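You operate a simulated robot arm through the tools that you are given. There is no shell and no other tool. Be economical: measure what you need, move in short steps, check, and stop when the job is done.

Carry out the task below with a simulated robot arm. There is one attempt and no reset: what you move stays moved.

## Task
Move the red book and scrub both marks off the hob with the green tub's paste.
Fine: book on the cart top, purple cloth back where it lay. What is to be rubbed or washed off counts as gone when no trace of it is left.

It is judged by the outcome, as a careful person would: the job done as asked, and still so three seconds after it is handed in. It fails if anything else is knocked over, pushed out of place, dropped, spilled or broken. Flat cloth is picked up by pressing the open fingertips on it (5 to 10 N) and closing them slowly along it; thin cloth reads only 2 to 8 mm in the jaws.

## Robot
A 7-joint arm with a two-finger gripper on a trunk, on a base that drives. Base frame: it is fixed to the floor where the robot stands at the start and does not move with it; the origin is under the middle of the robot, x ahead of it, y to its left, z up; the surface under the hand at the start is at about z = 914. Units: mm, rad, N and s.
With the tool pointing down near the work surface it reaches from about 320 to 760 mm from the robot's upright axis, wherever it stands. Its first joint turns from -2.496 to 2.496 rad. Places, roughly: back left knob [900, 100, 1000]; back right knob [900, -400, 1000]; burnt spill [600, 0, 900]; cart top [100, -900, 800]; front left knob [900, 200, 1000]; front right knob [900, -500, 1000]; grease spot [700, -200, 900]; oven dial [900, -200, 1000]; purple cloth (7x10x3 cm) [0, -700, 800]. Payload 2.45 kg.
The tool frame sits at the grasp point between the pads (the TCP): z along the fingers, y along the line on which they close. The tips reach 26 mm beyond it. Largest opening 96 mm; the body of the gripper starts 69 mm behind the TCP.
Orientation is told as [roll, pitch, yaw] about the base's x, y, z axes, in that order, counted from this pose: with the fingers straight down and closing along the base's y, the tool's x points along the base's -x, its y along +y and its z along -z.

## Interface
- The arm moves only by the tool send_rows. Its argument "plan" is a list of rows, each a list of 3 entries, a list of its own where there are three numbers: the shift along the base's x, y, z in mm, then the turn, a rotation vector about the base's x, y, z in rad, then the gripper command, from -1 (shut) to 1 (fully open), values between in proportion. In form: [[[tx, ty, tz], [rx, ry, rz], fingers], ...]. A call has 1 to 20 rows; each row shifts and turns the commanded pose from where the row before left it. Each row takes 0.2 s and may step no farther than 50 mm and 0.15 rad from the row before; otherwise, or with a gripper value out of range, the whole call is refused. Where a pose cannot be reached the arm comes as near as it can. A force on the tool above 40 N (or 10 N above the force at the start of the call, whichever is more), or a blocked arm, ends the call early, and 0.2 s more pass. Each finger halts on what it meets, pressing with about 42 N; the grip force reading is that of the motor and also rises with nothing between the fingers. The clock runs only during rows and for 0.2 s after the last one: add rows that do not move to give the fingers time. It gives the time, the measured TCP pose, the force on the tool (base axes), the opening and the grip force at its end, in the units of the frame above (readings bear some noise), with the torque about the TCP (base axes, N m) and any sound that the robot's microphone picked up.
- Cameras (640 x 400 px; columns grow to the right, rows downward): "scene" is now at [23, 130.7, 1543]; the picture's right is [-0.57, -0.82, 0.00], its down [-0.48, 0.33, -0.81] and it looks along [0.67, -0.46, -0.59] (base axes); focal length 265 px, centre (320, 200). "wrist" rides on the gripper at [82, 3, -98] in the tool frame; the picture's right is [-0.04, 1.00, 0.00], its down [-0.73, -0.03, -0.68] and it looks along [-0.68, -0.03, 0.73] (tool axes); focal length 256 px, centre (320, 200). There is no depth. A picture from a camera that has moved, and an enlarged one, comes with that camera's place and axes in the base frame and with its lens.
- snapshot(camera): a new picture of that camera. The clock stands still meanwhile.
- raise_lower(by): slides the trunk up (or, below 0, down) by that many mm; the arm and the scene camera ride with it, the base frame stays. It gives what a move gives, with no picture.
- drive_base(legs): drives the robot by 1 to 6 legs, each [ahead, turn to the left] in mm and rad, along the robot's own axes; the way and the turn of a leg run together, so that a leg with both is an arc; at most 1500 mm and 3.142 rad a leg. The arm and the cameras ride along, it lands a little off, and it stops where it bumps. It gives what a move gives.
- pan_tilt(pan, tilt): turns the head with the scene camera to pan (to the left, within 2.705 rad either way) and tilt (down, from -0.506 to 1.204), counted from straight ahead of the robot. It gives what a move gives.
- inspect(camera, box): a new picture of the part [left, top, right, bottom] of that camera's present view, enlarged. The clock stands still meanwhile.
- job_done(): hands the job in; it is judged then, once.

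Work in short steps. Places have to be worked out from the pictures, the camera data and where the tool is seen: move nearer, look again, correct. Check each grasp and each placing, and mend what went wrong. You have 120 turns and 78 pictures in all, those below and enlarged ones among them. Open the gripper and draw the arm clear of the work before you hand the job in, unless the task says otherwise; then end with one line.

The tools are called after "Request:" as name(argument=value, ...) on one line, values as JSON. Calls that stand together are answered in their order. send_rows: Moves the arm, as the interface text tells. Its arguments: {"type":"object","properties":{"plan":{"type":"array","items":{"type":"array"}}},"required":["plan"]} The other tools are called the same way: raise_lower (by) slides the trunk up or down; drive_base (legs) drives the base; pan_tilt (pan, tilt) turns the head that bears the scene camera; snapshot (camera) takes a picture; inspect (camera, box) takes an enlarged picture of a part of a camera's view; job_done () hands the job in.

At the start:

```text
time_s: 0.0
position: [461.1, -317.2, 1218.1]
ee_rot: [-0.002, 0.0, 0.001]
force: [-0.5, -0.1, 0.2]
torque: [-0.01, -0.02, -0.03]
width: 96.1
gripper_force: 0.1
trunk travel left (down, up): [-575.0, 65.0]
robot x, y, heading: [0.7, -3.6, 0.004]
head pan, tilt: [-0.604, 0.628]
```

scene: 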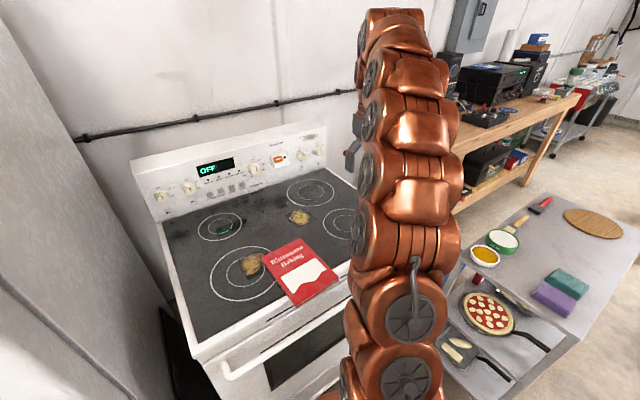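
wrist: 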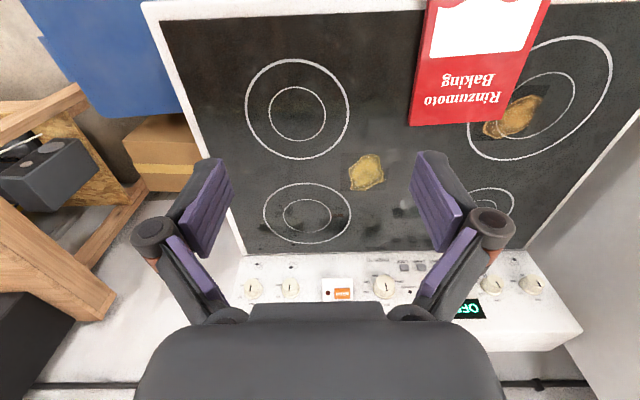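

The hob carries a red book and two brown marks; the cart on the right holds tubs, a cloth and a sponge. I look at the details first.

Request:
inspect(camera="scene", box=[440, 180, 640, 340])

Request:
inspect(camera="scene", box=[130, 120, 370, 310])

```text
2.50 times, centred on (540, 260) of scene
camera zoom: at [23.0, 130.7, 1543.0], right [-0.57, -0.82, 0.0], down [-0.48, 0.33, -0.81], along [0.67, -0.46, -0.59], focal length 663 px, centre (-230, 50)
```

zoom: 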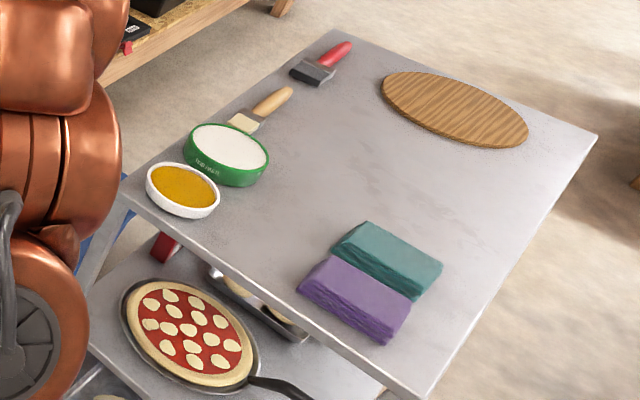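

```text
2.11 times, centred on (250, 215) of scene
camera zoom: at [23.0, 130.7, 1543.0], right [-0.57, -0.82, 0.0], down [-0.48, 0.33, -0.81], along [0.67, -0.46, -0.59], focal length 558 px, centre (467, 168)
```

zoom: 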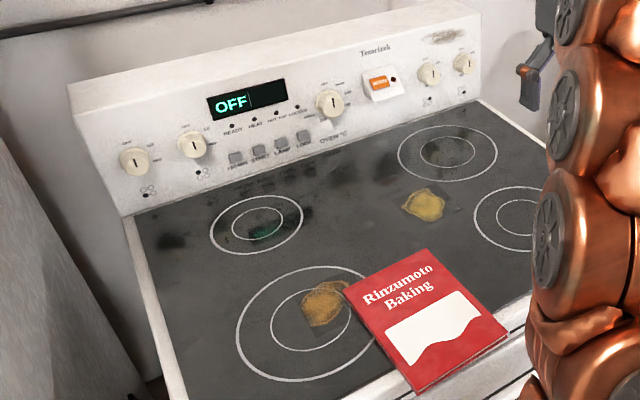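

I want better views: pan to the cart squarely, then look lower at the book's front edge.

Request:
pan_tilt(pan=-1.5, tilt=0.75)

Request:
snapshot(camera="scene")

Request:
pan_tilt(pan=-0.1, tilt=0.9)

Request:
snapshot(camera="scene")

```text
time_s: 1.2
position: [461.2, -318.5, 1217.3]
ee_rot: [-0.002, 0.0, 0.0]
force: [0.6, 0.2, -0.6]
torque: [-0.01, 0.01, 0.01]
width: 96.2
gripper_force: 0.0
trunk travel left (down, up): [-575.0, 65.0]
robot x, y, heading: [-1.2, -1.6, 0.004]
head pan, tilt: [-1.499, 0.75]
```

```text
73 pictures are left
camera scene: at [-43.0, 97.8, 1532.6], right [-1.0, -0.07, 0.0], down [-0.05, 0.68, -0.73], along [0.05, -0.73, -0.68], focal length 265 px, centre (320, 200)
```

scene: 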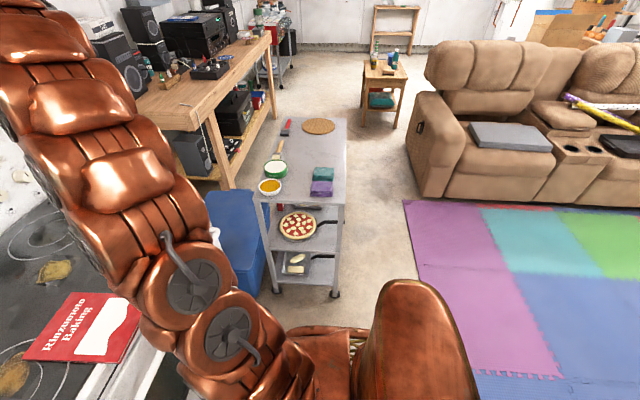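

```text
time_s: 2.7
position: [460.8, -318.0, 1217.0]
ee_rot: [-0.001, 0.0, 0.001]
force: [-0.2, 0.4, -0.1]
torque: [0.02, -0.02, 0.0]
width: 96.0
gripper_force: 0.1
trunk travel left (down, up): [-575.0, 65.0]
robot x, y, heading: [-1.3, -0.9, 0.002]
head pan, tilt: [-0.099, 0.901]
```

```text
72 pictures are left
camera scene: at [26.1, 172.9, 1520.7], right [-0.1, -0.99, 0.0], down [-0.78, 0.08, -0.62], along [0.62, -0.06, -0.78], focal length 265 px, centre (320, 200)
```

scene: 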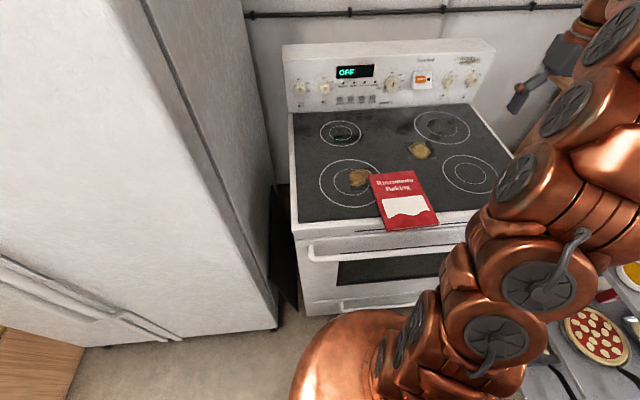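

Request:
inspect(camera="scene", box=[280, 140, 480, 265])

```text
3.20 times, centred on (380, 202) of scene
camera zoom: at [26.1, 172.9, 1520.7], right [-0.1, -0.99, 0.0], down [-0.78, 0.08, -0.62], along [0.62, -0.06, -0.78], focal length 848 px, centre (128, 192)
```

zoom: 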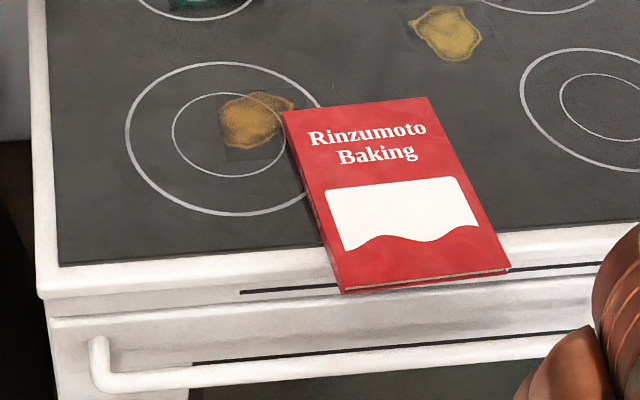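

The book overhangs the hob front by about 35 mm (front edge x≈374, y −180…−37), so I can take it from the front by its thickness. I back the base off and then turn the tool to point ahead with the fingers closing vertically.

Request:
drive_base(legs=[[-280, 0]])

Request:
send_rows(plan=[[[0, 15, 0], [0.0806, -0.0806, -0.0806], 1], [[0, 15, 0], [0.0806, -0.0806, -0.0806], 1], [[0, 15, 0], [0.0806, -0.0806, -0.0806], 1], [[0, 15, 0], [0.0806, -0.0806, -0.0806], 1], [[0, 15, 0], [0.0806, -0.0806, -0.0806], 1], [[0, 15, 0], [0.0806, -0.0806, -0.0806], 1], [[0, 15, 0], [0.0806, -0.0806, -0.0806], 1], [[0, 15, 0], [0.0806, -0.0806, -0.0806], 1], [[0, 15, 0], [0.0806, -0.0806, -0.0806], 1], [[0, 15, 0], [0.0806, -0.0806, -0.0806], 1], [[0, 15, 0], [0.0806, -0.0806, -0.0806], 1], [[0, 15, 0], [0.0806, -0.0806, -0.0806], 1], [[0, 15, 0], [0.0806, -0.0806, -0.0806], 1], [[0, 15, 0], [0.0806, -0.0806, -0.0806], 1], [[0, 0, 0], [0.0806, -0.0806, -0.0806], 1]])

```text
time_s: 4.7
position: [181.6, -317.6, 1218.4]
ee_rot: [-0.004, 0.001, -0.001]
force: [-1.6, -0.6, -1.0]
torque: [0.01, 0.0, 0.01]
width: 96.0
gripper_force: 0.0
trunk travel left (down, up): [-575.0, 65.0]
robot x, y, heading: [-277.4, 0.9, -0.002]
head pan, tilt: [-0.099, 0.901]
```

```text
time_s: 7.9
position: [203.6, -150.8, 1261.6]
ee_rot: [1.424, -0.129, -1.417]
force: [1.0, -0.4, -0.3]
torque: [0.01, 0.02, 0.02]
width: 96.1
gripper_force: 0.1
out of reach, approached as far as the arm can: row 12, 13, 14, 15
trunk travel left (down, up): [-575.0, 65.0]
robot x, y, heading: [-276.7, -1.4, -0.003]
head pan, tilt: [-0.099, 0.901]
```

Nearly turned; I bring it forward and down where the pose should be easier.

Request:
send_rows(plan=[[[20, 5, -40], [0, 0, 0], 1], [[20, 5, -40], [0, 0, 0], 1], [[10, 5, -40], [0, 0, 0], 1], [[10, 5, -40], [0, 0, 0], 1], [[10, 0, -40], [0, 0, 0], 1]])

```text
time_s: 9.1
position: [241.7, -175.1, 1204.4]
ee_rot: [1.425, -0.131, -1.415]
force: [0.1, 0.7, -0.5]
torque: [0.01, -0.02, -0.01]
width: 96.1
gripper_force: 0.0
out of reach, approached as far as the arm can: row 1, 2, 3, 4, 5
trunk travel left (down, up): [-575.0, 65.0]
robot x, y, heading: [-281.7, -2.8, -0.001]
head pan, tilt: [-0.099, 0.901]
```

This wrist side sits on a joint limit, so I turn the tool half round about its own axis to the other side.

Request:
send_rows(plan=[[[0, 0, 0], [-0.15, 0, 0], 1], [[0, 0, 0], [-0.15, 0, 0], 1], [[0, 0, 0], [-0.15, 0, 0], 1], [[0, 0, 0], [-0.15, 0, 0], 1], [[0, 0, 0], [-0.15, 0, 0], 1], [[0, 0, 0], [-0.15, 0, 0], 1], [[0, 0, 0], [-0.15, 0, 0], 1], [[0, 0, 0], [-0.15, 0, 0], 1], [[0, 0, 0], [-0.15, 0, 0], 1], [[0, 0, 0], [-0.15, 0, 0], 1]])

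Request:
send_rows(plan=[[[0, 0, 0], [-0.15, 0, 0], 1], [[0, 0, 0], [-0.15, 0, 0], 1], [[0, 0, 0], [-0.15, 0, 0], 1], [[0, 0, 0], [-0.15, 0, 0], 1], [[0, 0, 0], [-0.15, 0, 0], 1], [[0, 0, 0], [-0.15, 0, 0], 1], [[0, 0, 0], [-0.15, 0, 0], 1], [[0, 0, 0], [-0.15, 0, 0], 1], [[0, 0, 0], [-0.15, 0, 0], 1], [[0, 0, 0], [-0.15, 0, 0], 1]])

```text
time_s: 11.3
position: [243.7, -171.9, 1224.5]
ee_rot: [0.975, -1.187, -1.066]
force: [0.0, 0.0, 0.5]
torque: [0.01, -0.01, 0.05]
width: 96.1
gripper_force: 0.0
out of reach, approached as far as the arm can: row 4, 5, 6, 7, 9, 10
trunk travel left (down, up): [-575.0, 65.0]
robot x, y, heading: [-276.9, -3.5, -0.002]
head pan, tilt: [-0.099, 0.901]
```

```text
time_s: 13.5
position: [286.0, -100.8, 1308.2]
ee_rot: [-1.554, -0.55, 1.341]
force: [0.5, 0.2, 0.0]
torque: [-0.03, -0.04, 0.0]
width: 96.1
gripper_force: 0.0
out of reach, approached as far as the arm can: row 1, 2, 3, 4, 5, 6, 7, 8, 9, 10
trunk travel left (down, up): [-575.0, 65.0]
robot x, y, heading: [-284.3, 1.1, -0.006]
head pan, tilt: [-0.099, 0.901]
```

Horizontal tool likely needs more reach (the wrist sits well behind the TCP). I extend forward and correct the turn.

Request:
send_rows(plan=[[[30, 0, -20], [0, 0, 0], 1], [[30, 0, -20], [0, 0, 0], 1], [[30, 0, -20], [0, 0, 0], 1], [[30, 0, -20], [0, 0, 0], 1], [[20, 0, -20], [0, 0, 0], 1]])

Request:
snapshot(camera="scene")

```text
time_s: 14.7
position: [422.3, -113.1, 1312.8]
ee_rot: [-1.545, -0.553, 1.331]
force: [0.0, 0.1, 0.5]
torque: [0.0, 0.01, 0.02]
width: 96.0
gripper_force: 0.1
out of reach, approached as far as the arm can: row 1, 2, 3, 4, 5
trunk travel left (down, up): [-575.0, 65.0]
robot x, y, heading: [-280.1, -3.8, -0.004]
head pan, tilt: [-0.099, 0.901]
```

```text
70 pictures are left
camera scene: at [-252.4, 173.4, 1520.7], right [-0.1, -0.99, 0.0], down [-0.78, 0.08, -0.62], along [0.62, -0.06, -0.78], focal length 265 px, centre (320, 200)
```

scene: 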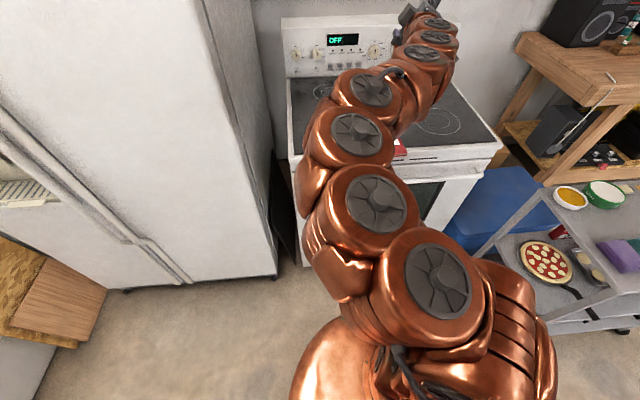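

The roll runs out on this side by 0.5 rad, while the first side was only 0.15 shy when folded. I lower the trunk somewhat and roll back toward the first side with the arm extended.

Request:
raise_lower(by=-200)

Request:
send_rows(plan=[[[0, 0, 0], [0.15, 0, 0], 1], [[0, 0, 0], [0.15, 0, 0], 1], [[0, 0, 0], [0.15, 0, 0], 1], [[0, 0, 0], [0.15, 0, 0], 1], [[0, 0, 0], [0.15, 0, 0], 1], [[0, 0, 0], [0.15, 0, 0], 1], [[0, 0, 0], [0.15, 0, 0], 1], [[0, 0, 0], [0.15, 0, 0], 1], [[0, 0, 0], [0.15, 0, 0], 1], [[0, 0, 0], [0.15, 0, 0], 1], [[0, 0, 0], [0.15, 0, 0], 1], [[0, 0, 0], [0.15, 0, 0], 1], [[0, 0, 0], [0.15, 0, 0], 1], [[0, 0, 0], [0.15, 0, 0], 1], [[0, 0, 0], [0.15, 0, 0], 1], [[0, 0, 0], [0.15, 0, 0], 1], [[0, 0, 0], [0.15, 0, 0], 1]])

```text
time_s: 16.9
position: [423.0, -111.4, 1113.4]
ee_rot: [-1.546, -0.551, 1.333]
force: [0.2, -0.3, 0.3]
torque: [0.02, 0.04, -0.02]
width: 96.1
gripper_force: 0.0
trunk travel left (down, up): [-375.0, 265.0]
robot x, y, heading: [-278.0, -1.2, -0.003]
head pan, tilt: [-0.099, 0.901]
```

```text
time_s: 20.4
position: [422.4, -112.2, 1112.1]
ee_rot: [1.466, -0.026, -1.371]
force: [-0.1, 0.4, 0.2]
torque: [0.02, -0.01, 0.01]
width: 96.2
gripper_force: 0.1
trunk travel left (down, up): [-375.0, 265.0]
robot x, y, heading: [-276.6, -2.0, -0.005]
head pan, tilt: [-0.099, 0.901]
```

The roll now succeeds. Fine-correct the orientation, and drive back 130 mm so the fingers will be ahead of the book.

Request:
send_rows(plan=[[[0, 0, 0], [0, 0, -0.1], 1], [[0, 0, 0], [0, 0, -0.1], 1], [[0, 0, 0], [0.026, -0.105, 0], 1]])

Request:
drive_base(legs=[[-150, 0]])

Request:
snapshot(camera="wrist")

```text
time_s: 21.2
position: [422.4, -112.4, 1112.9]
ee_rot: [1.573, -0.002, -1.572]
force: [0.7, 0.0, 0.4]
torque: [-0.01, 0.06, -0.01]
width: 96.2
gripper_force: 0.0
trunk travel left (down, up): [-375.0, 265.0]
robot x, y, heading: [-280.5, -2.2, 0.001]
head pan, tilt: [-0.099, 0.901]
```

```text
time_s: 22.6
position: [273.0, -112.6, 1111.7]
ee_rot: [1.571, -0.002, -1.573]
force: [-0.2, -1.3, -0.7]
torque: [0.01, -0.03, -0.03]
width: 96.1
gripper_force: 0.0
trunk travel left (down, up): [-375.0, 265.0]
robot x, y, heading: [-426.2, -0.4, -0.002]
head pan, tilt: [-0.099, 0.901]
```

```text
69 pictures are left
camera wrist: at [175.6, -29.6, 1115.0], right [0.0, -0.04, 1.0], down [-0.68, -0.73, -0.03], along [0.73, -0.68, -0.03], focal length 256 px, centre (320, 200)
```

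wrist: 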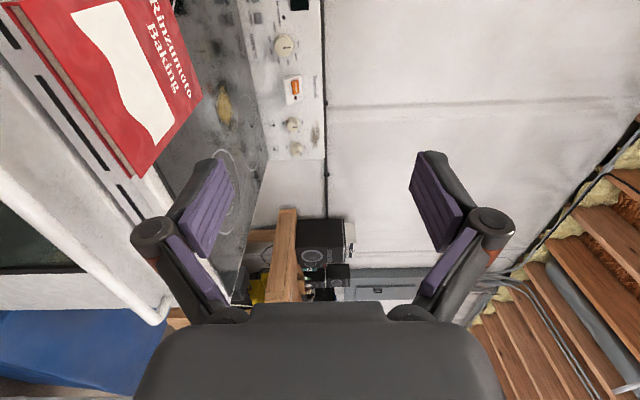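

The book's front edge is visible. I lower by trunk to just about the book's height, still short of it.

Request:
raise_lower(by=-180)

Request:
snapshot(camera="wrist")

Request:
snapshot(camera="scene")

```text
time_s: 24.6
position: [272.9, -112.0, 932.3]
ee_rot: [1.569, -0.003, -1.571]
force: [-0.9, 0.9, 0.1]
torque: [-0.02, 0.02, 0.0]
width: 95.9
gripper_force: 0.0
trunk travel left (down, up): [-195.0, 445.0]
robot x, y, heading: [-426.9, -0.7, -0.008]
head pan, tilt: [-0.099, 0.901]
```

```text
68 pictures are left
camera wrist: at [175.6, -29.6, 935.1], right [0.0, -0.04, 1.0], down [-0.68, -0.73, -0.03], along [0.73, -0.68, -0.03], focal length 256 px, centre (320, 200)
```

wrist: 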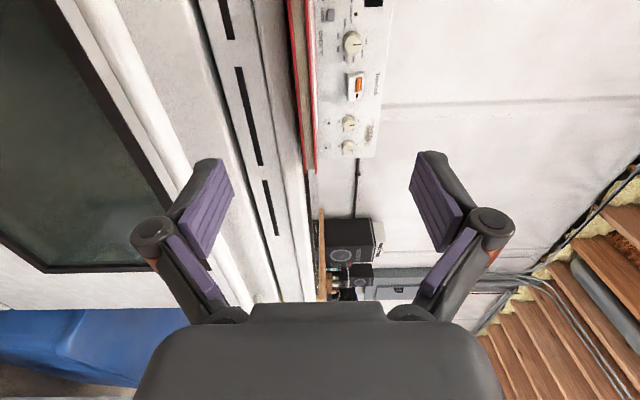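

```text
67 pictures are left
camera scene: at [-401.6, 173.7, 1140.7], right [-0.1, -0.99, 0.0], down [-0.78, 0.08, -0.62], along [0.62, -0.06, -0.78], focal length 265 px, centre (320, 200)
```

scene: 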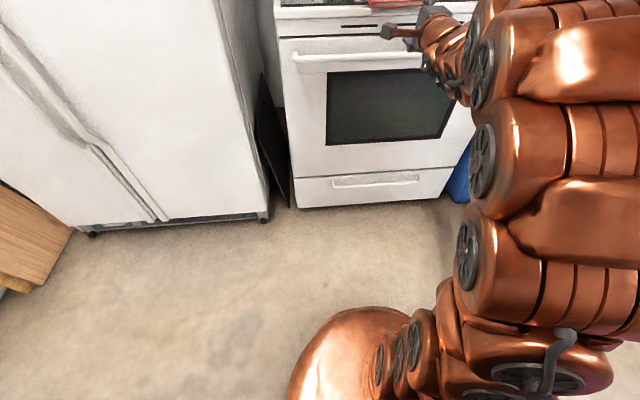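

Request:
inspect(camera="wrist", box=[240, 0, 400, 200])

Request:
pan_tilt(pan=-0.1, tilt=0.35)

Request:
snapshot(camera="scene")

```text
2.00 times, centred on (320, 100) of wrist
camera zoom: at [175.6, -29.6, 935.1], right [0.0, -0.04, 1.0], down [-0.68, -0.73, -0.03], along [0.73, -0.68, -0.03], focal length 512 px, centre (320, 400)
```

zoom: 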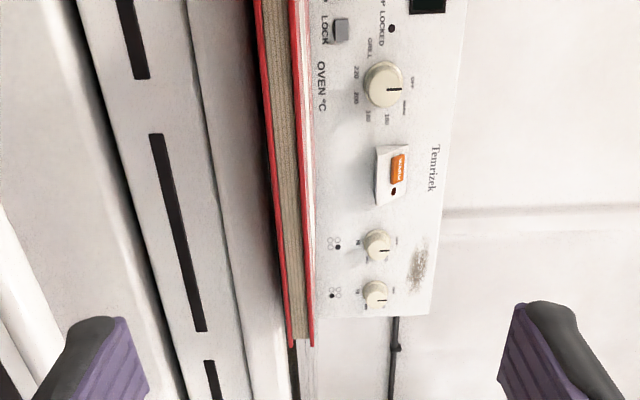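

```text
time_s: 25.6
position: [272.1, -112.5, 932.5]
ee_rot: [1.57, -0.001, -1.569]
force: [1.3, -0.4, -0.3]
torque: [0.02, 0.01, -0.01]
width: 96.0
gripper_force: 0.0
trunk travel left (down, up): [-195.0, 445.0]
robot x, y, heading: [-430.7, -3.9, -0.004]
head pan, tilt: [-0.099, 0.351]
```

```text
65 pictures are left
camera scene: at [-384.1, 171.9, 1188.1], right [-0.1, -0.99, 0.0], down [-0.34, 0.04, -0.94], along [0.93, -0.1, -0.34], focal length 265 px, centre (320, 200)
```

scene: 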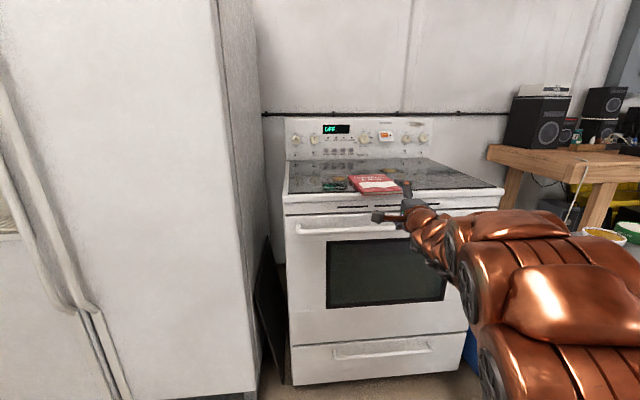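

From the geometry: book spans z≈914–925 (mid ≈919.5), front edge x≈376. I narrow the opening to ~34 mm, align in height and advance so the tips reach x≈388.

Request:
send_rows(plan=[[[0, 4, -13], [0, 0, 0], -0.3], [[20, 0, 0], [0, 0, 0], -0.3], [[20, 0, 0], [0, 0, 0], -0.3], [[20, 0, 0], [0, 0, 0], -0.3], [[10, 0, 0], [0, 0, 0], -0.3], [[10, 0, 0], [0, 0, 0], -0.3]])

Request:
snapshot(camera="wrist")

```text
time_s: 27.0
position: [353.2, -106.9, 918.2]
ee_rot: [1.569, -0.001, -1.573]
force: [0.2, -0.1, -0.1]
torque: [-0.02, 0.02, -0.02]
width: 33.5
gripper_force: 0.0
trunk travel left (down, up): [-195.0, 445.0]
robot x, y, heading: [-428.4, -2.2, -0.002]
head pan, tilt: [-0.099, 0.351]
```

```text
64 pictures are left
camera wrist: at [256.0, -25.9, 921.7], right [0.0, -0.04, 1.0], down [-0.68, -0.73, -0.03], along [0.73, -0.68, -0.03], focal length 256 px, centre (320, 200)
```

wrist: 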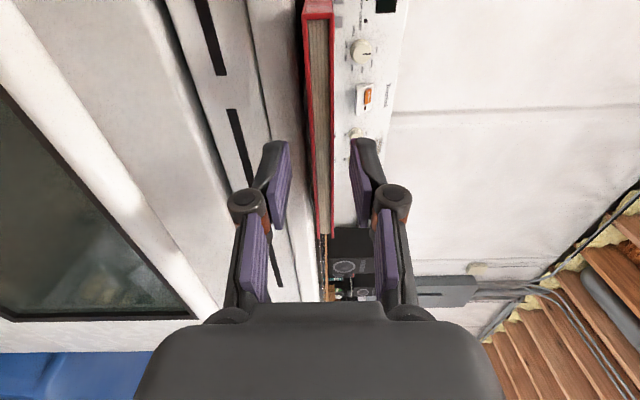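

The book edge lies between the fingers. I advance in small steps to tips x≈397, watching the force.

Request:
send_rows(plan=[[[5, 0, 0], [0, 0, 0], -0.3], [[5, 0, 0], [0, 0, 0], -0.3], [[4, 0, 0], [0, 0, 0], -0.3], [[4, 0, 0], [0, 0, 0], -0.3]])

Request:
inspect(camera="wrist", box=[200, 100, 440, 250])

```text
time_s: 28.0
position: [370.7, -106.4, 919.3]
ee_rot: [1.57, -0.002, -1.57]
force: [-0.2, -0.5, 0.7]
torque: [-0.03, 0.0, 0.0]
width: 33.4
gripper_force: 0.0
trunk travel left (down, up): [-195.0, 445.0]
robot x, y, heading: [-426.1, -2.2, 0.0]
head pan, tilt: [-0.099, 0.351]
```

```text
2.67 times, centred on (320, 175) of wrist
camera zoom: at [273.6, -24.9, 921.4], right [0.0, -0.04, 1.0], down [-0.68, -0.73, -0.03], along [0.73, -0.68, -0.03], focal length 683 px, centre (320, 267)
```

zoom: 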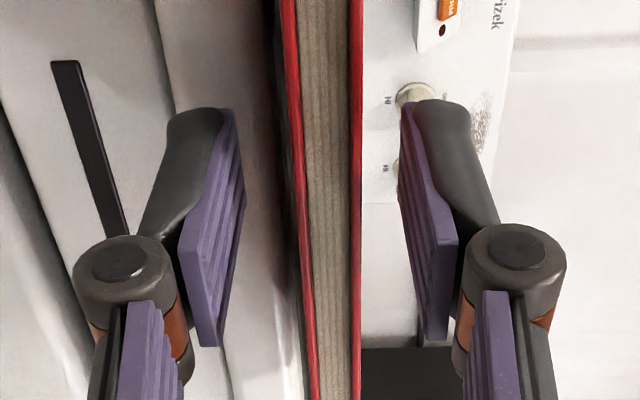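

No contact yet; I go a little deeper, stopping on any touch.

Request:
send_rows(plan=[[[3, 0, 0], [0, 0, 0], -0.3], [[3, 0, 0], [0, 0, 0], -0.3], [[2, 0, 0], [0, 0, 0], -0.3]])

```text
time_s: 28.8
position: [378.5, -107.2, 919.0]
ee_rot: [1.571, -0.001, -1.572]
force: [-0.2, -0.6, 0.3]
torque: [0.0, 0.02, 0.03]
width: 33.8
gripper_force: 0.1
trunk travel left (down, up): [-195.0, 445.0]
robot x, y, heading: [-428.5, -3.1, -0.0]
head pan, tilt: [-0.099, 0.351]
```

Still clear (tips x≈404, roughly 28 mm over the book). I close the gripper here.

Request:
send_rows(plan=[[[0, 0, 0], [0, 0, 0], -0.6], [[0, 0, 0], [0, 0, 0], -0.8], [[0, 0, 0], [0, 0, 0], -1], [[0, 0, 0], [0, 0, 0], -1], [[0, 0, 0], [0, 0, 0], -1]])

```text
time_s: 30.0
position: [378.6, -107.6, 921.1]
ee_rot: [1.571, -0.002, -1.571]
force: [2.1, -0.4, 5.8]
torque: [0.08, -0.21, -0.06]
width: 12.4
gripper_force: 39.1
trunk travel left (down, up): [-195.0, 445.0]
robot x, y, heading: [-429.3, -3.9, -0.001]
head pan, tilt: [-0.099, 0.351]
```

Gripped at 12.4 mm. Lift slowly and check.

Request:
send_rows(plan=[[[0, 0, 5], [0, 0, 0], -1], [[0, 0, 10], [0, 0, 0], -1], [[0, 0, 15], [0, 0, 0], -1], [[0, 0, 20], [0, 0, 0], -1], [[0, 0, 20], [0, 0, 0], -1]])

Request:
snapshot(camera="wrist")

Request:
snapshot(camera="scene")

```text
time_s: 31.2
position: [379.1, -107.4, 989.6]
ee_rot: [1.571, -0.003, -1.574]
force: [0.4, 0.1, -1.6]
torque: [-0.02, 0.16, 0.02]
width: 12.1
gripper_force: 39.0
trunk travel left (down, up): [-195.0, 445.0]
robot x, y, heading: [-426.4, -1.8, -0.002]
head pan, tilt: [-0.099, 0.351]
```

```text
62 pictures are left
camera wrist: at [280.8, -25.6, 992.0], right [0.0, -0.04, 1.0], down [-0.68, -0.73, -0.03], along [0.73, -0.68, -0.03], focal length 256 px, centre (320, 200)
```

wrist: 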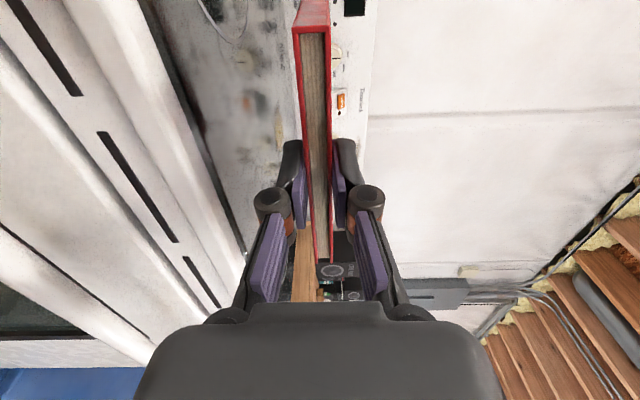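

```text
61 pictures are left
camera scene: at [-383.9, 171.9, 1188.2], right [-0.1, -0.99, 0.0], down [-0.34, 0.04, -0.94], along [0.93, -0.1, -0.34], focal length 265 px, centre (320, 200)
```

scene: 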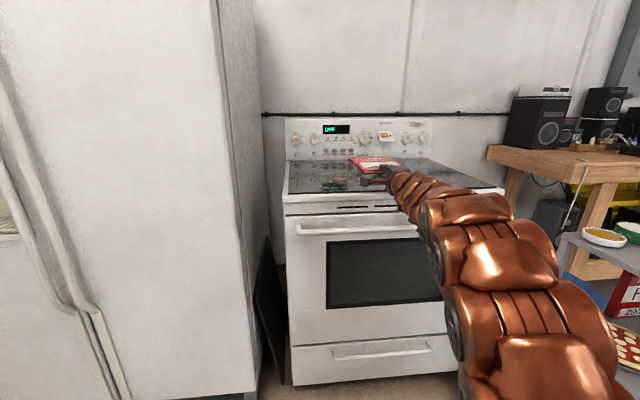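

The book is held well. I back straight away from the oven, raise the trunk, and look toward the area beside the cart before driving there.

Request:
drive_base(legs=[[-400, 0]])

Request:
raise_lower(by=150)

Request:
pan_tilt(pan=-1.9, tilt=0.5)

Request:
snapshot(camera="scene")

```text
time_s: 33.6
position: [-15.1, -102.6, 990.3]
ee_rot: [1.571, -0.001, -1.567]
force: [0.2, 0.3, -2.1]
torque: [0.0, 0.15, 0.0]
width: 12.4
gripper_force: 38.7
trunk travel left (down, up): [-195.0, 445.0]
robot x, y, heading: [-821.2, -0.8, 0.005]
head pan, tilt: [-0.099, 0.351]
```

```text
time_s: 35.4
position: [-15.1, -103.4, 1139.5]
ee_rot: [1.569, -0.003, -1.567]
force: [-0.1, 0.0, -2.7]
torque: [0.0, 0.17, 0.03]
width: 12.2
gripper_force: 39.4
trunk travel left (down, up): [-345.0, 295.0]
robot x, y, heading: [-822.7, -2.2, 0.001]
head pan, tilt: [-0.099, 0.351]
```

```text
time_s: 37.2
position: [-14.3, -103.0, 1140.6]
ee_rot: [1.571, -0.002, -1.566]
force: [0.7, 0.2, -1.2]
torque: [0.02, 0.14, 0.04]
width: 12.2
gripper_force: 39.3
trunk travel left (down, up): [-345.0, 295.0]
robot x, y, heading: [-820.8, -0.2, 0.001]
head pan, tilt: [-1.901, 0.499]
```

```text
60 pictures are left
camera scene: at [-899.7, 95.1, 1324.6], right [-0.95, 0.32, 0.0], down [0.15, 0.45, -0.88], along [-0.28, -0.83, -0.48], focal length 265 px, centre (320, 200)
```

scene: 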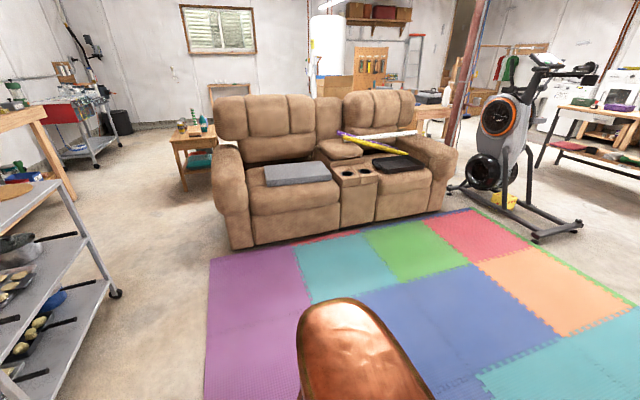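

The floor is clear. I drive to the cart's free long side: turn left, reverse, and turn back to face +x.

Request:
drive_base(legs=[[0, 1.2], [-965, 0], [0, -1.2]])

Request:
pan_tilt(pan=0.1, tilt=0.4)

Request:
snapshot(camera="scene")

Request:
snapshot(camera="wrist")

```text
time_s: 48.1
position: [-357.0, -969.9, 1140.2]
ee_rot: [1.571, -0.001, -1.55]
force: [0.2, 0.3, -1.4]
torque: [-0.02, 0.18, -0.01]
width: 12.3
gripper_force: 38.9
trunk travel left (down, up): [-345.0, 295.0]
robot x, y, heading: [-1166.4, -883.4, 0.019]
head pan, tilt: [-1.901, 0.499]
```

```text
time_s: 50.0
position: [-357.3, -970.2, 1139.8]
ee_rot: [1.57, -0.002, -1.552]
force: [0.0, -0.4, -1.9]
torque: [-0.01, 0.16, 0.01]
width: 12.5
gripper_force: 38.8
trunk travel left (down, up): [-345.0, 295.0]
robot x, y, heading: [-1161.9, -885.5, 0.023]
head pan, tilt: [0.099, 0.4]
```

```text
59 pictures are left
camera scene: at [-1125.5, -688.6, 1333.7], right [0.12, -0.99, 0.0], down [-0.39, -0.05, -0.92], along [0.91, 0.11, -0.39], focal length 265 px, centre (320, 200)
```

scene: 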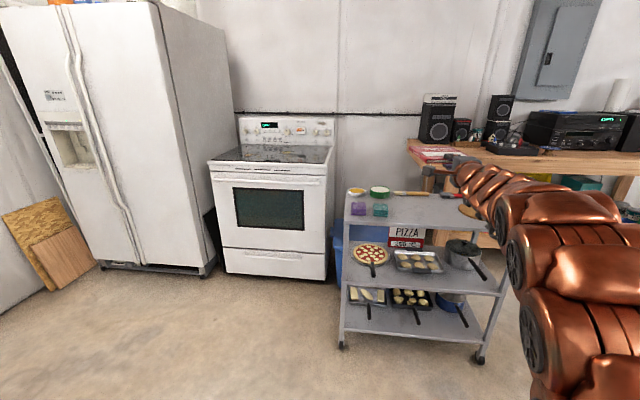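

```text
58 pictures are left
camera wrist: at [-455.9, -890.3, 1141.8], right [0.0, -0.04, 1.0], down [-0.66, -0.75, -0.03], along [0.75, -0.66, -0.03], focal length 256 px, centre (320, 200)
```

wrist: 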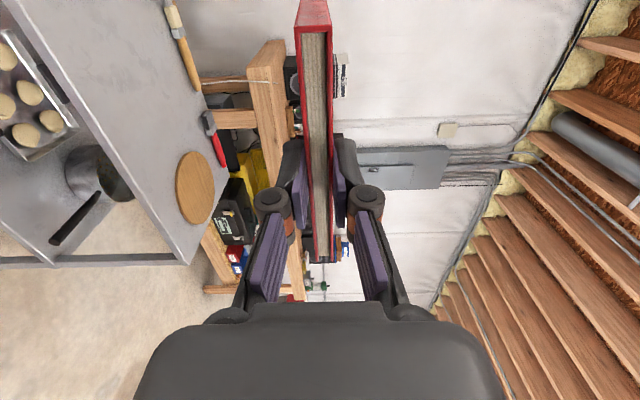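

Now measure the cart top from this view.

Request:
inspect(camera="scene", box=[330, 170, 530, 250])

```text
3.20 times, centred on (430, 210) of scene
camera zoom: at [-1125.5, -688.6, 1333.7], right [0.12, -0.99, 0.0], down [-0.39, -0.05, -0.92], along [0.91, 0.11, -0.39], focal length 848 px, centre (-32, 168)
```

zoom: 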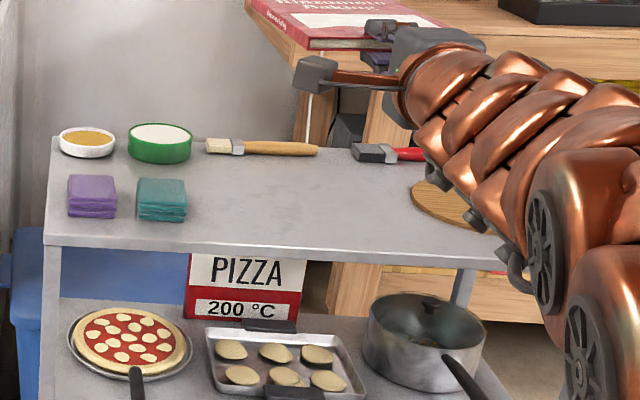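

Cart: near edge x≈−98, purple cloth y −700…−769, teal to y≈−868, board from y≈−1212. Free area y −880…−1200. I drive forward 325 and shift to y≈−1030.

Request:
drive_base(legs=[[322, -0.02]])

Request:
send_rows(plan=[[[0, -25, 0], [0, 0, 0], -1], [[0, -25, 0], [0, 0, 0], -1]])

Request:
raise_lower(by=-240)

Request:
snapshot(camera="scene")

Request:
snapshot(camera="wrist")

```text
time_s: 52.2
position: [-27.7, -974.0, 1139.1]
ee_rot: [1.57, -0.001, -1.561]
force: [0.2, -0.3, -1.6]
torque: [-0.04, 0.16, -0.01]
width: 12.5
gripper_force: 39.1
trunk travel left (down, up): [-345.0, 295.0]
robot x, y, heading: [-836.0, -875.5, 0.007]
head pan, tilt: [0.099, 0.4]
```

```text
time_s: 52.8
position: [-26.1, -1022.1, 1138.3]
ee_rot: [1.569, -0.001, -1.561]
force: [-0.5, 0.6, -1.6]
torque: [-0.03, 0.2, -0.01]
width: 12.5
gripper_force: 39.3
trunk travel left (down, up): [-345.0, 295.0]
robot x, y, heading: [-840.5, -874.8, 0.006]
head pan, tilt: [0.099, 0.4]
```

```text
time_s: 55.3
position: [-26.9, -1022.9, 899.3]
ee_rot: [1.569, -0.003, -1.56]
force: [-0.5, 0.8, -1.7]
torque: [0.01, 0.15, 0.01]
width: 12.4
gripper_force: 39.1
trunk travel left (down, up): [-105.0, 535.0]
robot x, y, heading: [-832.6, -876.9, 0.008]
head pan, tilt: [0.099, 0.4]
```

```text
56 pictures are left
camera scene: at [-793.4, -684.6, 1093.7], right [0.11, -0.99, 0.0], down [-0.39, -0.04, -0.92], along [0.92, 0.1, -0.39], focal length 265 px, centre (320, 200)
```

scene: 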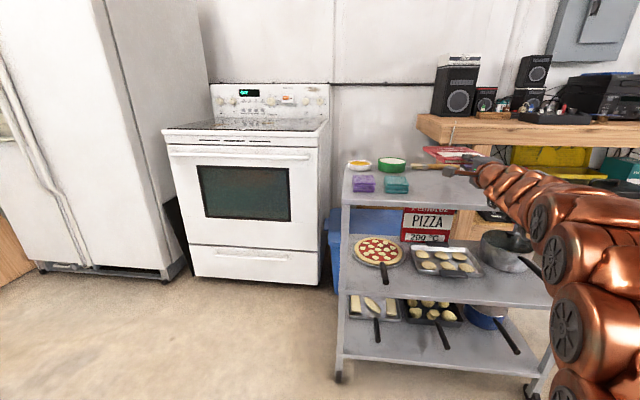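

```text
55 pictures are left
camera wrist: at [-125.1, -941.8, 901.5], right [0.0, -0.04, 1.0], down [-0.67, -0.74, -0.03], along [0.74, -0.67, -0.03], focal length 256 px, centre (320, 200)
```

wrist: 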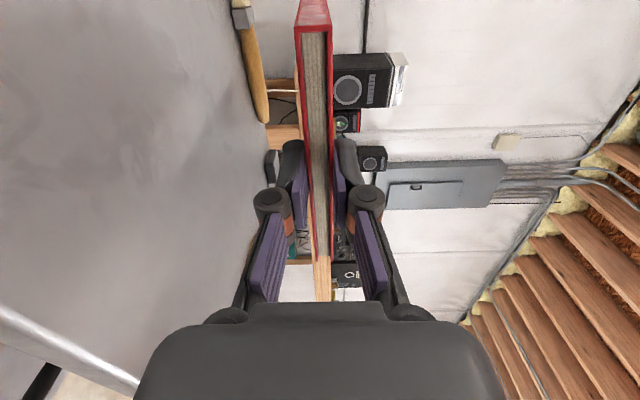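

Held over the free area. I pull back 12 mm so the gripper body clears the cart edge, then descend to just above.

Request:
send_rows(plan=[[[-12, 0, 0], [0, 0, 0], -1], [[0, 0, -20], [0, 0, 0], -1], [[0, 0, -20], [0, 0, 0], -1], [[0, 0, -20], [0, 0, 0], -1], [[0, 0, 0], [0, 0, 0], -1]])

Request:
snapshot(camera="scene")

Request:
snapshot(camera="wrist")

```text
time_s: 56.5
position: [-39.2, -1023.6, 838.2]
ee_rot: [1.571, -0.001, -1.56]
force: [0.7, 0.9, -0.4]
torque: [-0.01, 0.17, 0.03]
width: 12.5
gripper_force: 39.2
trunk travel left (down, up): [-105.0, 535.0]
robot x, y, heading: [-837.5, -875.7, 0.007]
head pan, tilt: [0.099, 0.4]
```

```text
54 pictures are left
camera scene: at [-793.4, -684.6, 1093.7], right [0.11, -0.99, 0.0], down [-0.39, -0.04, -0.92], along [0.92, 0.1, -0.39], focal length 265 px, centre (320, 200)
```

scene: 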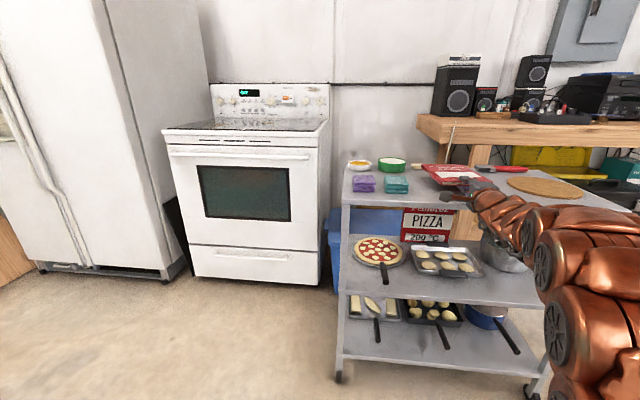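

```text
53 pictures are left
camera wrist: at [-137.3, -941.6, 840.8], right [0.0, -0.04, 1.0], down [-0.67, -0.74, -0.03], along [0.74, -0.67, -0.03], focal length 256 px, centre (320, 200)
```

wrist: 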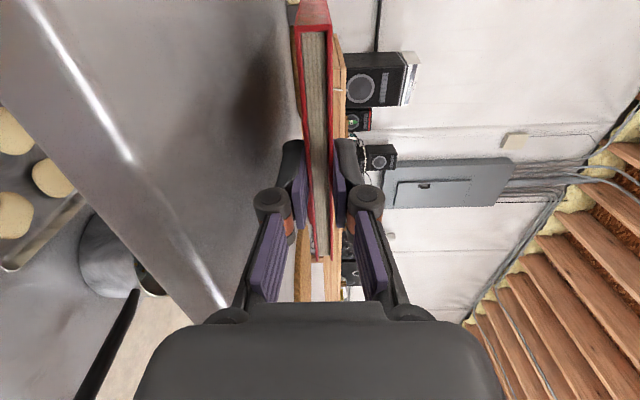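

Clear all round. Descend in small steps until the lower finger touches.

Request:
send_rows(plan=[[[0, 0, -5], [0, 0, 0], -1], [[0, 0, -5], [0, 0, 0], -1], [[0, 0, -4], [0, 0, 0], -1], [[0, 0, -2], [0, 0, 0], -1], [[0, 0, 0], [0, 0, 0], -1]])

```text
time_s: 57.6
position: [-39.4, -1022.3, 829.0]
ee_rot: [1.582, -0.003, -1.561]
force: [0.7, -0.2, 5.3]
torque: [-0.01, 0.53, 0.04]
width: 12.3
gripper_force: 39.5
trunk travel left (down, up): [-105.0, 535.0]
robot x, y, heading: [-835.3, -874.2, 0.01]
head pan, tilt: [0.099, 0.4]
stopped in row 5: the force on the tool passed its limit at 42 N (the readings are from after the stop); the commanded pose is now the measured one
```

Contact came at TCP z≈829. I look at what touches.

Request:
inspect(camera="wrist", box=[100, 0, 400, 330])

Request:
inspect(camera="scene", box=[400, 140, 560, 240])

```text
1.21 times, centred on (250, 165) of wrist
camera zoom: at [-138.4, -941.7, 830.0], right [-0.01, -0.04, 1.0], down [-0.67, -0.74, -0.04], along [0.74, -0.67, -0.02], focal length 310 px, centre (405, 242)
```

zoom: 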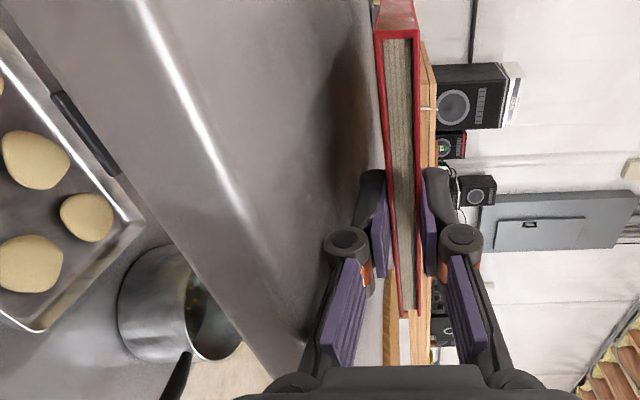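

```text
4.00 times, centred on (480, 190) of scene
camera zoom: at [-793.4, -684.5, 1093.3], right [0.11, -0.99, 0.0], down [-0.39, -0.04, -0.92], along [0.92, 0.1, -0.39], focal length 1060 px, centre (-320, 240)
```

zoom: 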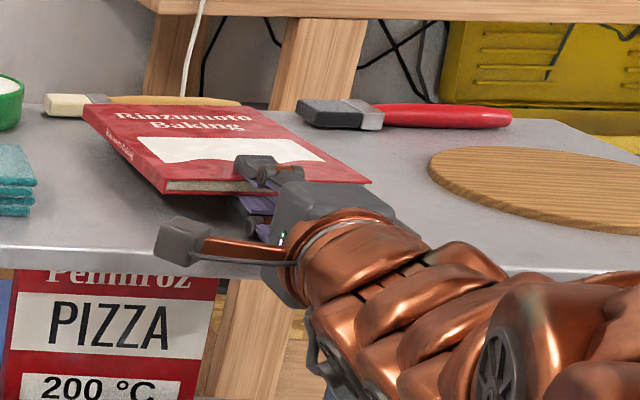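

The lower knuckle seems to rest on the cart with the book bottom ~15 mm above. I tilt the book nose-down a little so its far edge rests on the top before releasing.

Request:
send_rows(plan=[[[0, 0, 2], [0, 0, 0], -1], [[0, 0, 0], [0, 0.03, 0], -1], [[0, 0, 0], [0, 0.03, 0], -1], [[0, 0, 0], [0, 0.03, 0], -1], [[0, 0, 0], [0, 0, 0], -1]])

Request:
inspect(camera="scene", box=[400, 140, 560, 240])

```text
time_s: 58.8
position: [-39.6, -1022.5, 829.6]
ee_rot: [1.489, -0.001, -1.561]
force: [-0.1, 0.1, -2.7]
torque: [-0.03, 0.16, -0.01]
width: 12.3
gripper_force: 39.2
trunk travel left (down, up): [-105.0, 535.0]
robot x, y, heading: [-835.1, -877.0, 0.007]
head pan, tilt: [0.099, 0.4]
```

```text
4.00 times, centred on (480, 190) of scene
camera zoom: at [-793.1, -684.6, 1093.7], right [0.11, -0.99, 0.0], down [-0.39, -0.04, -0.92], along [0.92, 0.1, -0.39], focal length 1060 px, centre (-320, 240)
```

zoom: 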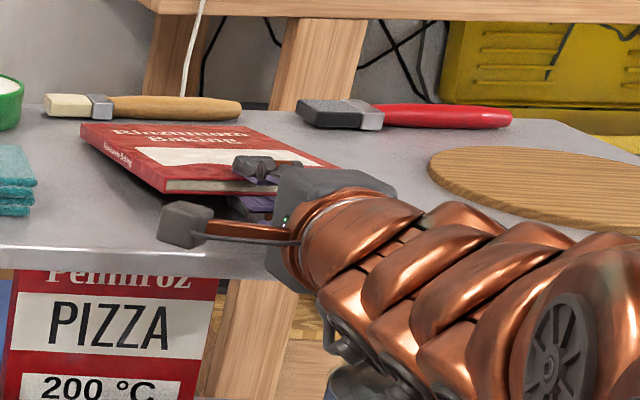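

No contact yet; lower gently until the far edge rests.

Request:
send_rows(plan=[[[0, 0, -2], [0, 0, 0], -1], [[0, 0, -2], [0, 0, 0], -1], [[0, 0, -2], [0, 0, 0], -1]])

```text
time_s: 59.6
position: [-41.0, -1022.3, 823.8]
ee_rot: [1.491, -0.002, -1.561]
force: [-1.2, 1.7, 2.6]
torque: [-0.02, 0.25, -0.01]
width: 12.1
gripper_force: 39.1
trunk travel left (down, up): [-105.0, 535.0]
robot x, y, heading: [-834.9, -872.8, 0.006]
head pan, tilt: [0.099, 0.4]
```

Light contact now. I open slightly while rising equally (the lower finger stays put), then look.

Request:
send_rows(plan=[[[0, 0, 1], [0, 0, 0], -0.7], [[0, 0, 2], [0, 0, 0], -0.64], [[0, 0, 2], [0, 0, 0], -0.58], [[0, 0, 0], [0, 0, 0], -0.58]])

Request:
inspect(camera="scene", box=[400, 140, 560, 240])

```text
time_s: 60.6
position: [-39.8, -1023.0, 828.3]
ee_rot: [1.49, 0.0, -1.562]
force: [0.1, -0.4, -1.0]
torque: [0.03, 0.02, 0.01]
width: 21.2
gripper_force: 0.6
trunk travel left (down, up): [-105.0, 535.0]
robot x, y, heading: [-837.0, -876.0, 0.008]
head pan, tilt: [0.099, 0.4]
```

```text
4.00 times, centred on (480, 190) of scene
camera zoom: at [-793.2, -684.6, 1093.7], right [0.11, -0.99, 0.0], down [-0.39, -0.04, -0.92], along [0.92, 0.1, -0.39], focal length 1060 px, centre (-320, 240)
```

zoom: 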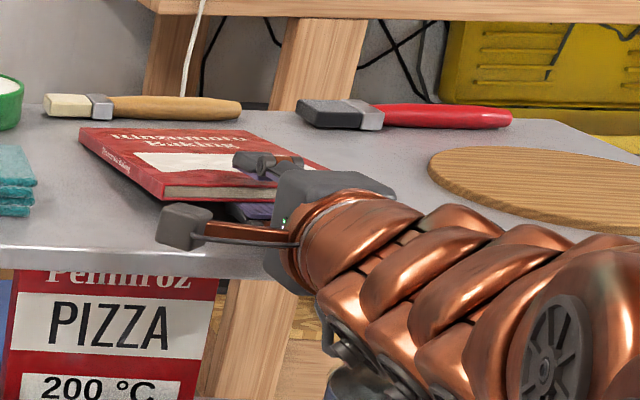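

Book rests on its far edge and the lower finger. Withdraw straight back.

Request:
send_rows(plan=[[[-10, 0, 0], [0, 0, 0], -0.5], [[-15, 0, 0], [0, 0, 0], -0.5], [[-20, 0, 0], [0, 0, 0], -0.5], [[-40, 0, 0], [0, 0, 0], -0.5], [[-50, 0, 0], [0, 0, 0], -0.5]])

Request:
inspect(camera="scene", box=[330, 120, 600, 290])

```text
time_s: 61.8
position: [-176.1, -1021.9, 828.4]
ee_rot: [1.488, 0.001, -1.561]
force: [0.6, 0.2, -0.5]
torque: [-0.01, -0.04, 0.02]
width: 24.1
gripper_force: 0.1
trunk travel left (down, up): [-105.0, 535.0]
robot x, y, heading: [-835.1, -878.0, 0.011]
head pan, tilt: [0.099, 0.4]
```

```text
2.35 times, centred on (465, 205) of scene
camera zoom: at [-793.2, -684.6, 1093.7], right [0.11, -0.99, 0.0], down [-0.39, -0.04, -0.92], along [0.92, 0.1, -0.39], focal length 624 px, centre (-21, 188)
```

zoom: 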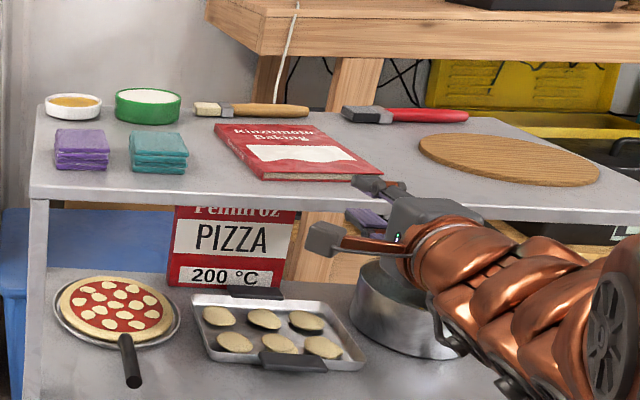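

The book lies fully on the cart, nothing disturbed. I raise the trunk and turn the tool back to pointing down.

Request:
raise_lower(by=400)

Request:
send_rows(plan=[[[0, 0, 0], [0, -0.08, 0], 0], [[0, 0, 0], [-0.0806, 0.0806, 0.0806], 0], [[0, 0, 0], [-0.0806, 0.0806, 0.0806], 0], [[0, 0, 0], [-0.0806, 0.0806, 0.0806], 0], [[0, 0, 0], [-0.0806, 0.0806, 0.0806], 0], [[0, 0, 0], [-0.0806, 0.0806, 0.0806], 0], [[0, 0, 0], [-0.0806, 0.0806, 0.0806], 0], [[0, 0, 0], [-0.0806, 0.0806, 0.0806], 0], [[0, 0, 0], [-0.0806, 0.0806, 0.0806], 0], [[0, 0, 0], [-0.0806, 0.0806, 0.0806], 0], [[0, 0, 0], [-0.0806, 0.0806, 0.0806], 0], [[0, 0, 0], [-0.0806, 0.0806, 0.0806], 0], [[0, 0, 0], [-0.0806, 0.0806, 0.0806], 0], [[0, 0, 0], [-0.0806, 0.0806, 0.0806], 0], [[0, 0, 0], [-0.0806, 0.0806, 0.0806], 0], [[0, 0, 0], [-0.0806, 0.0806, 0.0806], 0]])

```text
time_s: 65.7
position: [-174.0, -1020.8, 1228.2]
ee_rot: [1.49, 0.0, -1.56]
force: [0.2, -0.4, -0.5]
torque: [-0.02, -0.02, 0.03]
width: 24.0
gripper_force: 0.0
trunk travel left (down, up): [-505.0, 135.0]
robot x, y, heading: [-835.1, -877.0, 0.01]
head pan, tilt: [0.099, 0.4]
```

```text
time_s: 69.0
position: [-207.9, -998.6, 1141.8]
ee_rot: [0.075, -0.067, -0.08]
force: [-0.6, 1.6, 0.1]
torque: [-0.19, -0.02, -0.01]
width: 48.2
gripper_force: 0.0
out of reach, approached as far as the arm can: row 12, 13, 14, 15, 16
trunk travel left (down, up): [-505.0, 135.0]
robot x, y, heading: [-835.9, -875.8, 0.007]
head pan, tilt: [0.099, 0.4]
```

Nearly down; retract toward the robot and correct the orientation.

Request:
send_rows(plan=[[[-40, 10, 0], [-0.025, 0.022, 0.027], 0], [[-40, 10, 0], [-0.025, 0.022, 0.027], 0], [[-40, 10, 0], [-0.025, 0.022, 0.027], 0]])

Request:
drive_base(legs=[[0, 0.9], [800, 0], [0, -0.91], [350, 0]])

```text
time_s: 69.8
position: [-325.4, -975.5, 1142.3]
ee_rot: [0.005, -0.003, 0.005]
force: [0.2, 0.2, 0.6]
torque: [0.04, 0.08, 0.0]
width: 48.0
gripper_force: 0.0
trunk travel left (down, up): [-505.0, 135.0]
robot x, y, heading: [-837.3, -874.3, 0.014]
head pan, tilt: [0.099, 0.4]
```

```text
time_s: 80.6
position: [506.4, -371.2, 1143.5]
ee_rot: [0.003, -0.004, -0.025]
force: [0.3, 0.7, -0.2]
torque: [-0.01, -0.02, 0.02]
width: 48.0
gripper_force: 0.1
trunk travel left (down, up): [-505.0, 135.0]
robot x, y, heading: [3.7, -260.5, -0.019]
head pan, tilt: [0.099, 0.4]
```

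Robot is at (4, −260). I turn it partly toward the cart so hob and cart are both within reach, and look.

Request:
drive_base(legs=[[0, -0.75]])

Request:
pan_tilt(pan=-0.75, tilt=0.8)

Request:
snapshot(camera="scene")

Request:
snapshot(camera="wrist")

```text
time_s: 83.0
position: [289.8, -689.1, 1142.4]
ee_rot: [0.006, -0.002, -0.782]
force: [-0.2, -0.3, -0.1]
torque: [0.02, -0.01, 0.01]
width: 48.1
gripper_force: 0.0
trunk travel left (down, up): [-505.0, 135.0]
robot x, y, heading: [-1.4, -257.9, -0.781]
head pan, tilt: [0.099, 0.4]
```

```text
time_s: 84.2
position: [290.0, -689.2, 1144.1]
ee_rot: [0.005, -0.003, -0.783]
force: [-0.3, -0.5, 0.7]
torque: [0.0, -0.01, 0.01]
width: 48.0
gripper_force: 0.1
trunk travel left (down, up): [-505.0, 135.0]
robot x, y, heading: [-1.3, -258.8, -0.775]
head pan, tilt: [-0.75, 0.799]
```

```text
47 pictures are left
camera scene: at [96.7, -174.4, 1458.6], right [-1.0, -0.04, 0.0], down [-0.03, 0.72, -0.7], along [0.03, -0.7, -0.72], focal length 265 px, centre (320, 200)
```

scene: 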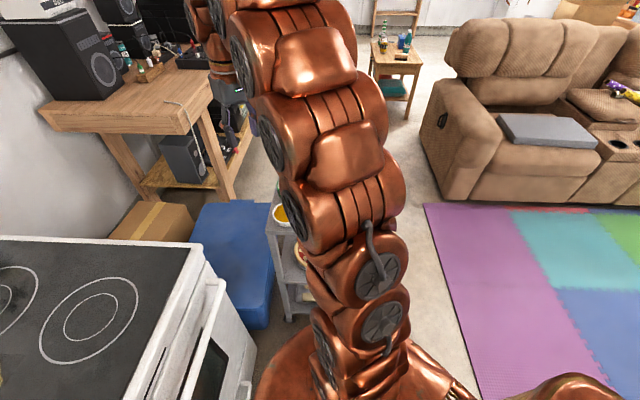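

```text
46 pictures are left
camera wrist: at [234.7, -628.7, 1240.4], right [0.73, 0.68, 0.01], down [0.49, -0.54, 0.68], along [0.47, -0.5, -0.73], focal length 256 px, centre (320, 200)
```

wrist: 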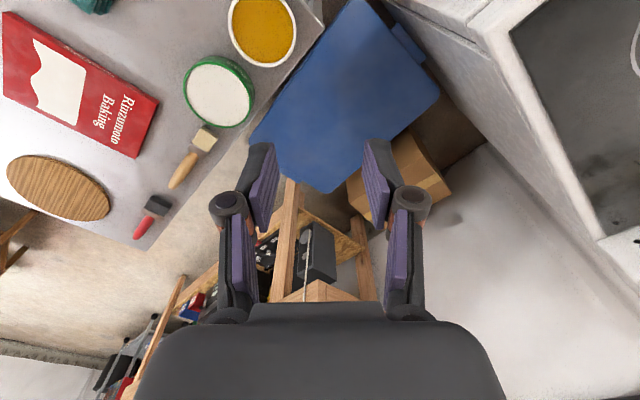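

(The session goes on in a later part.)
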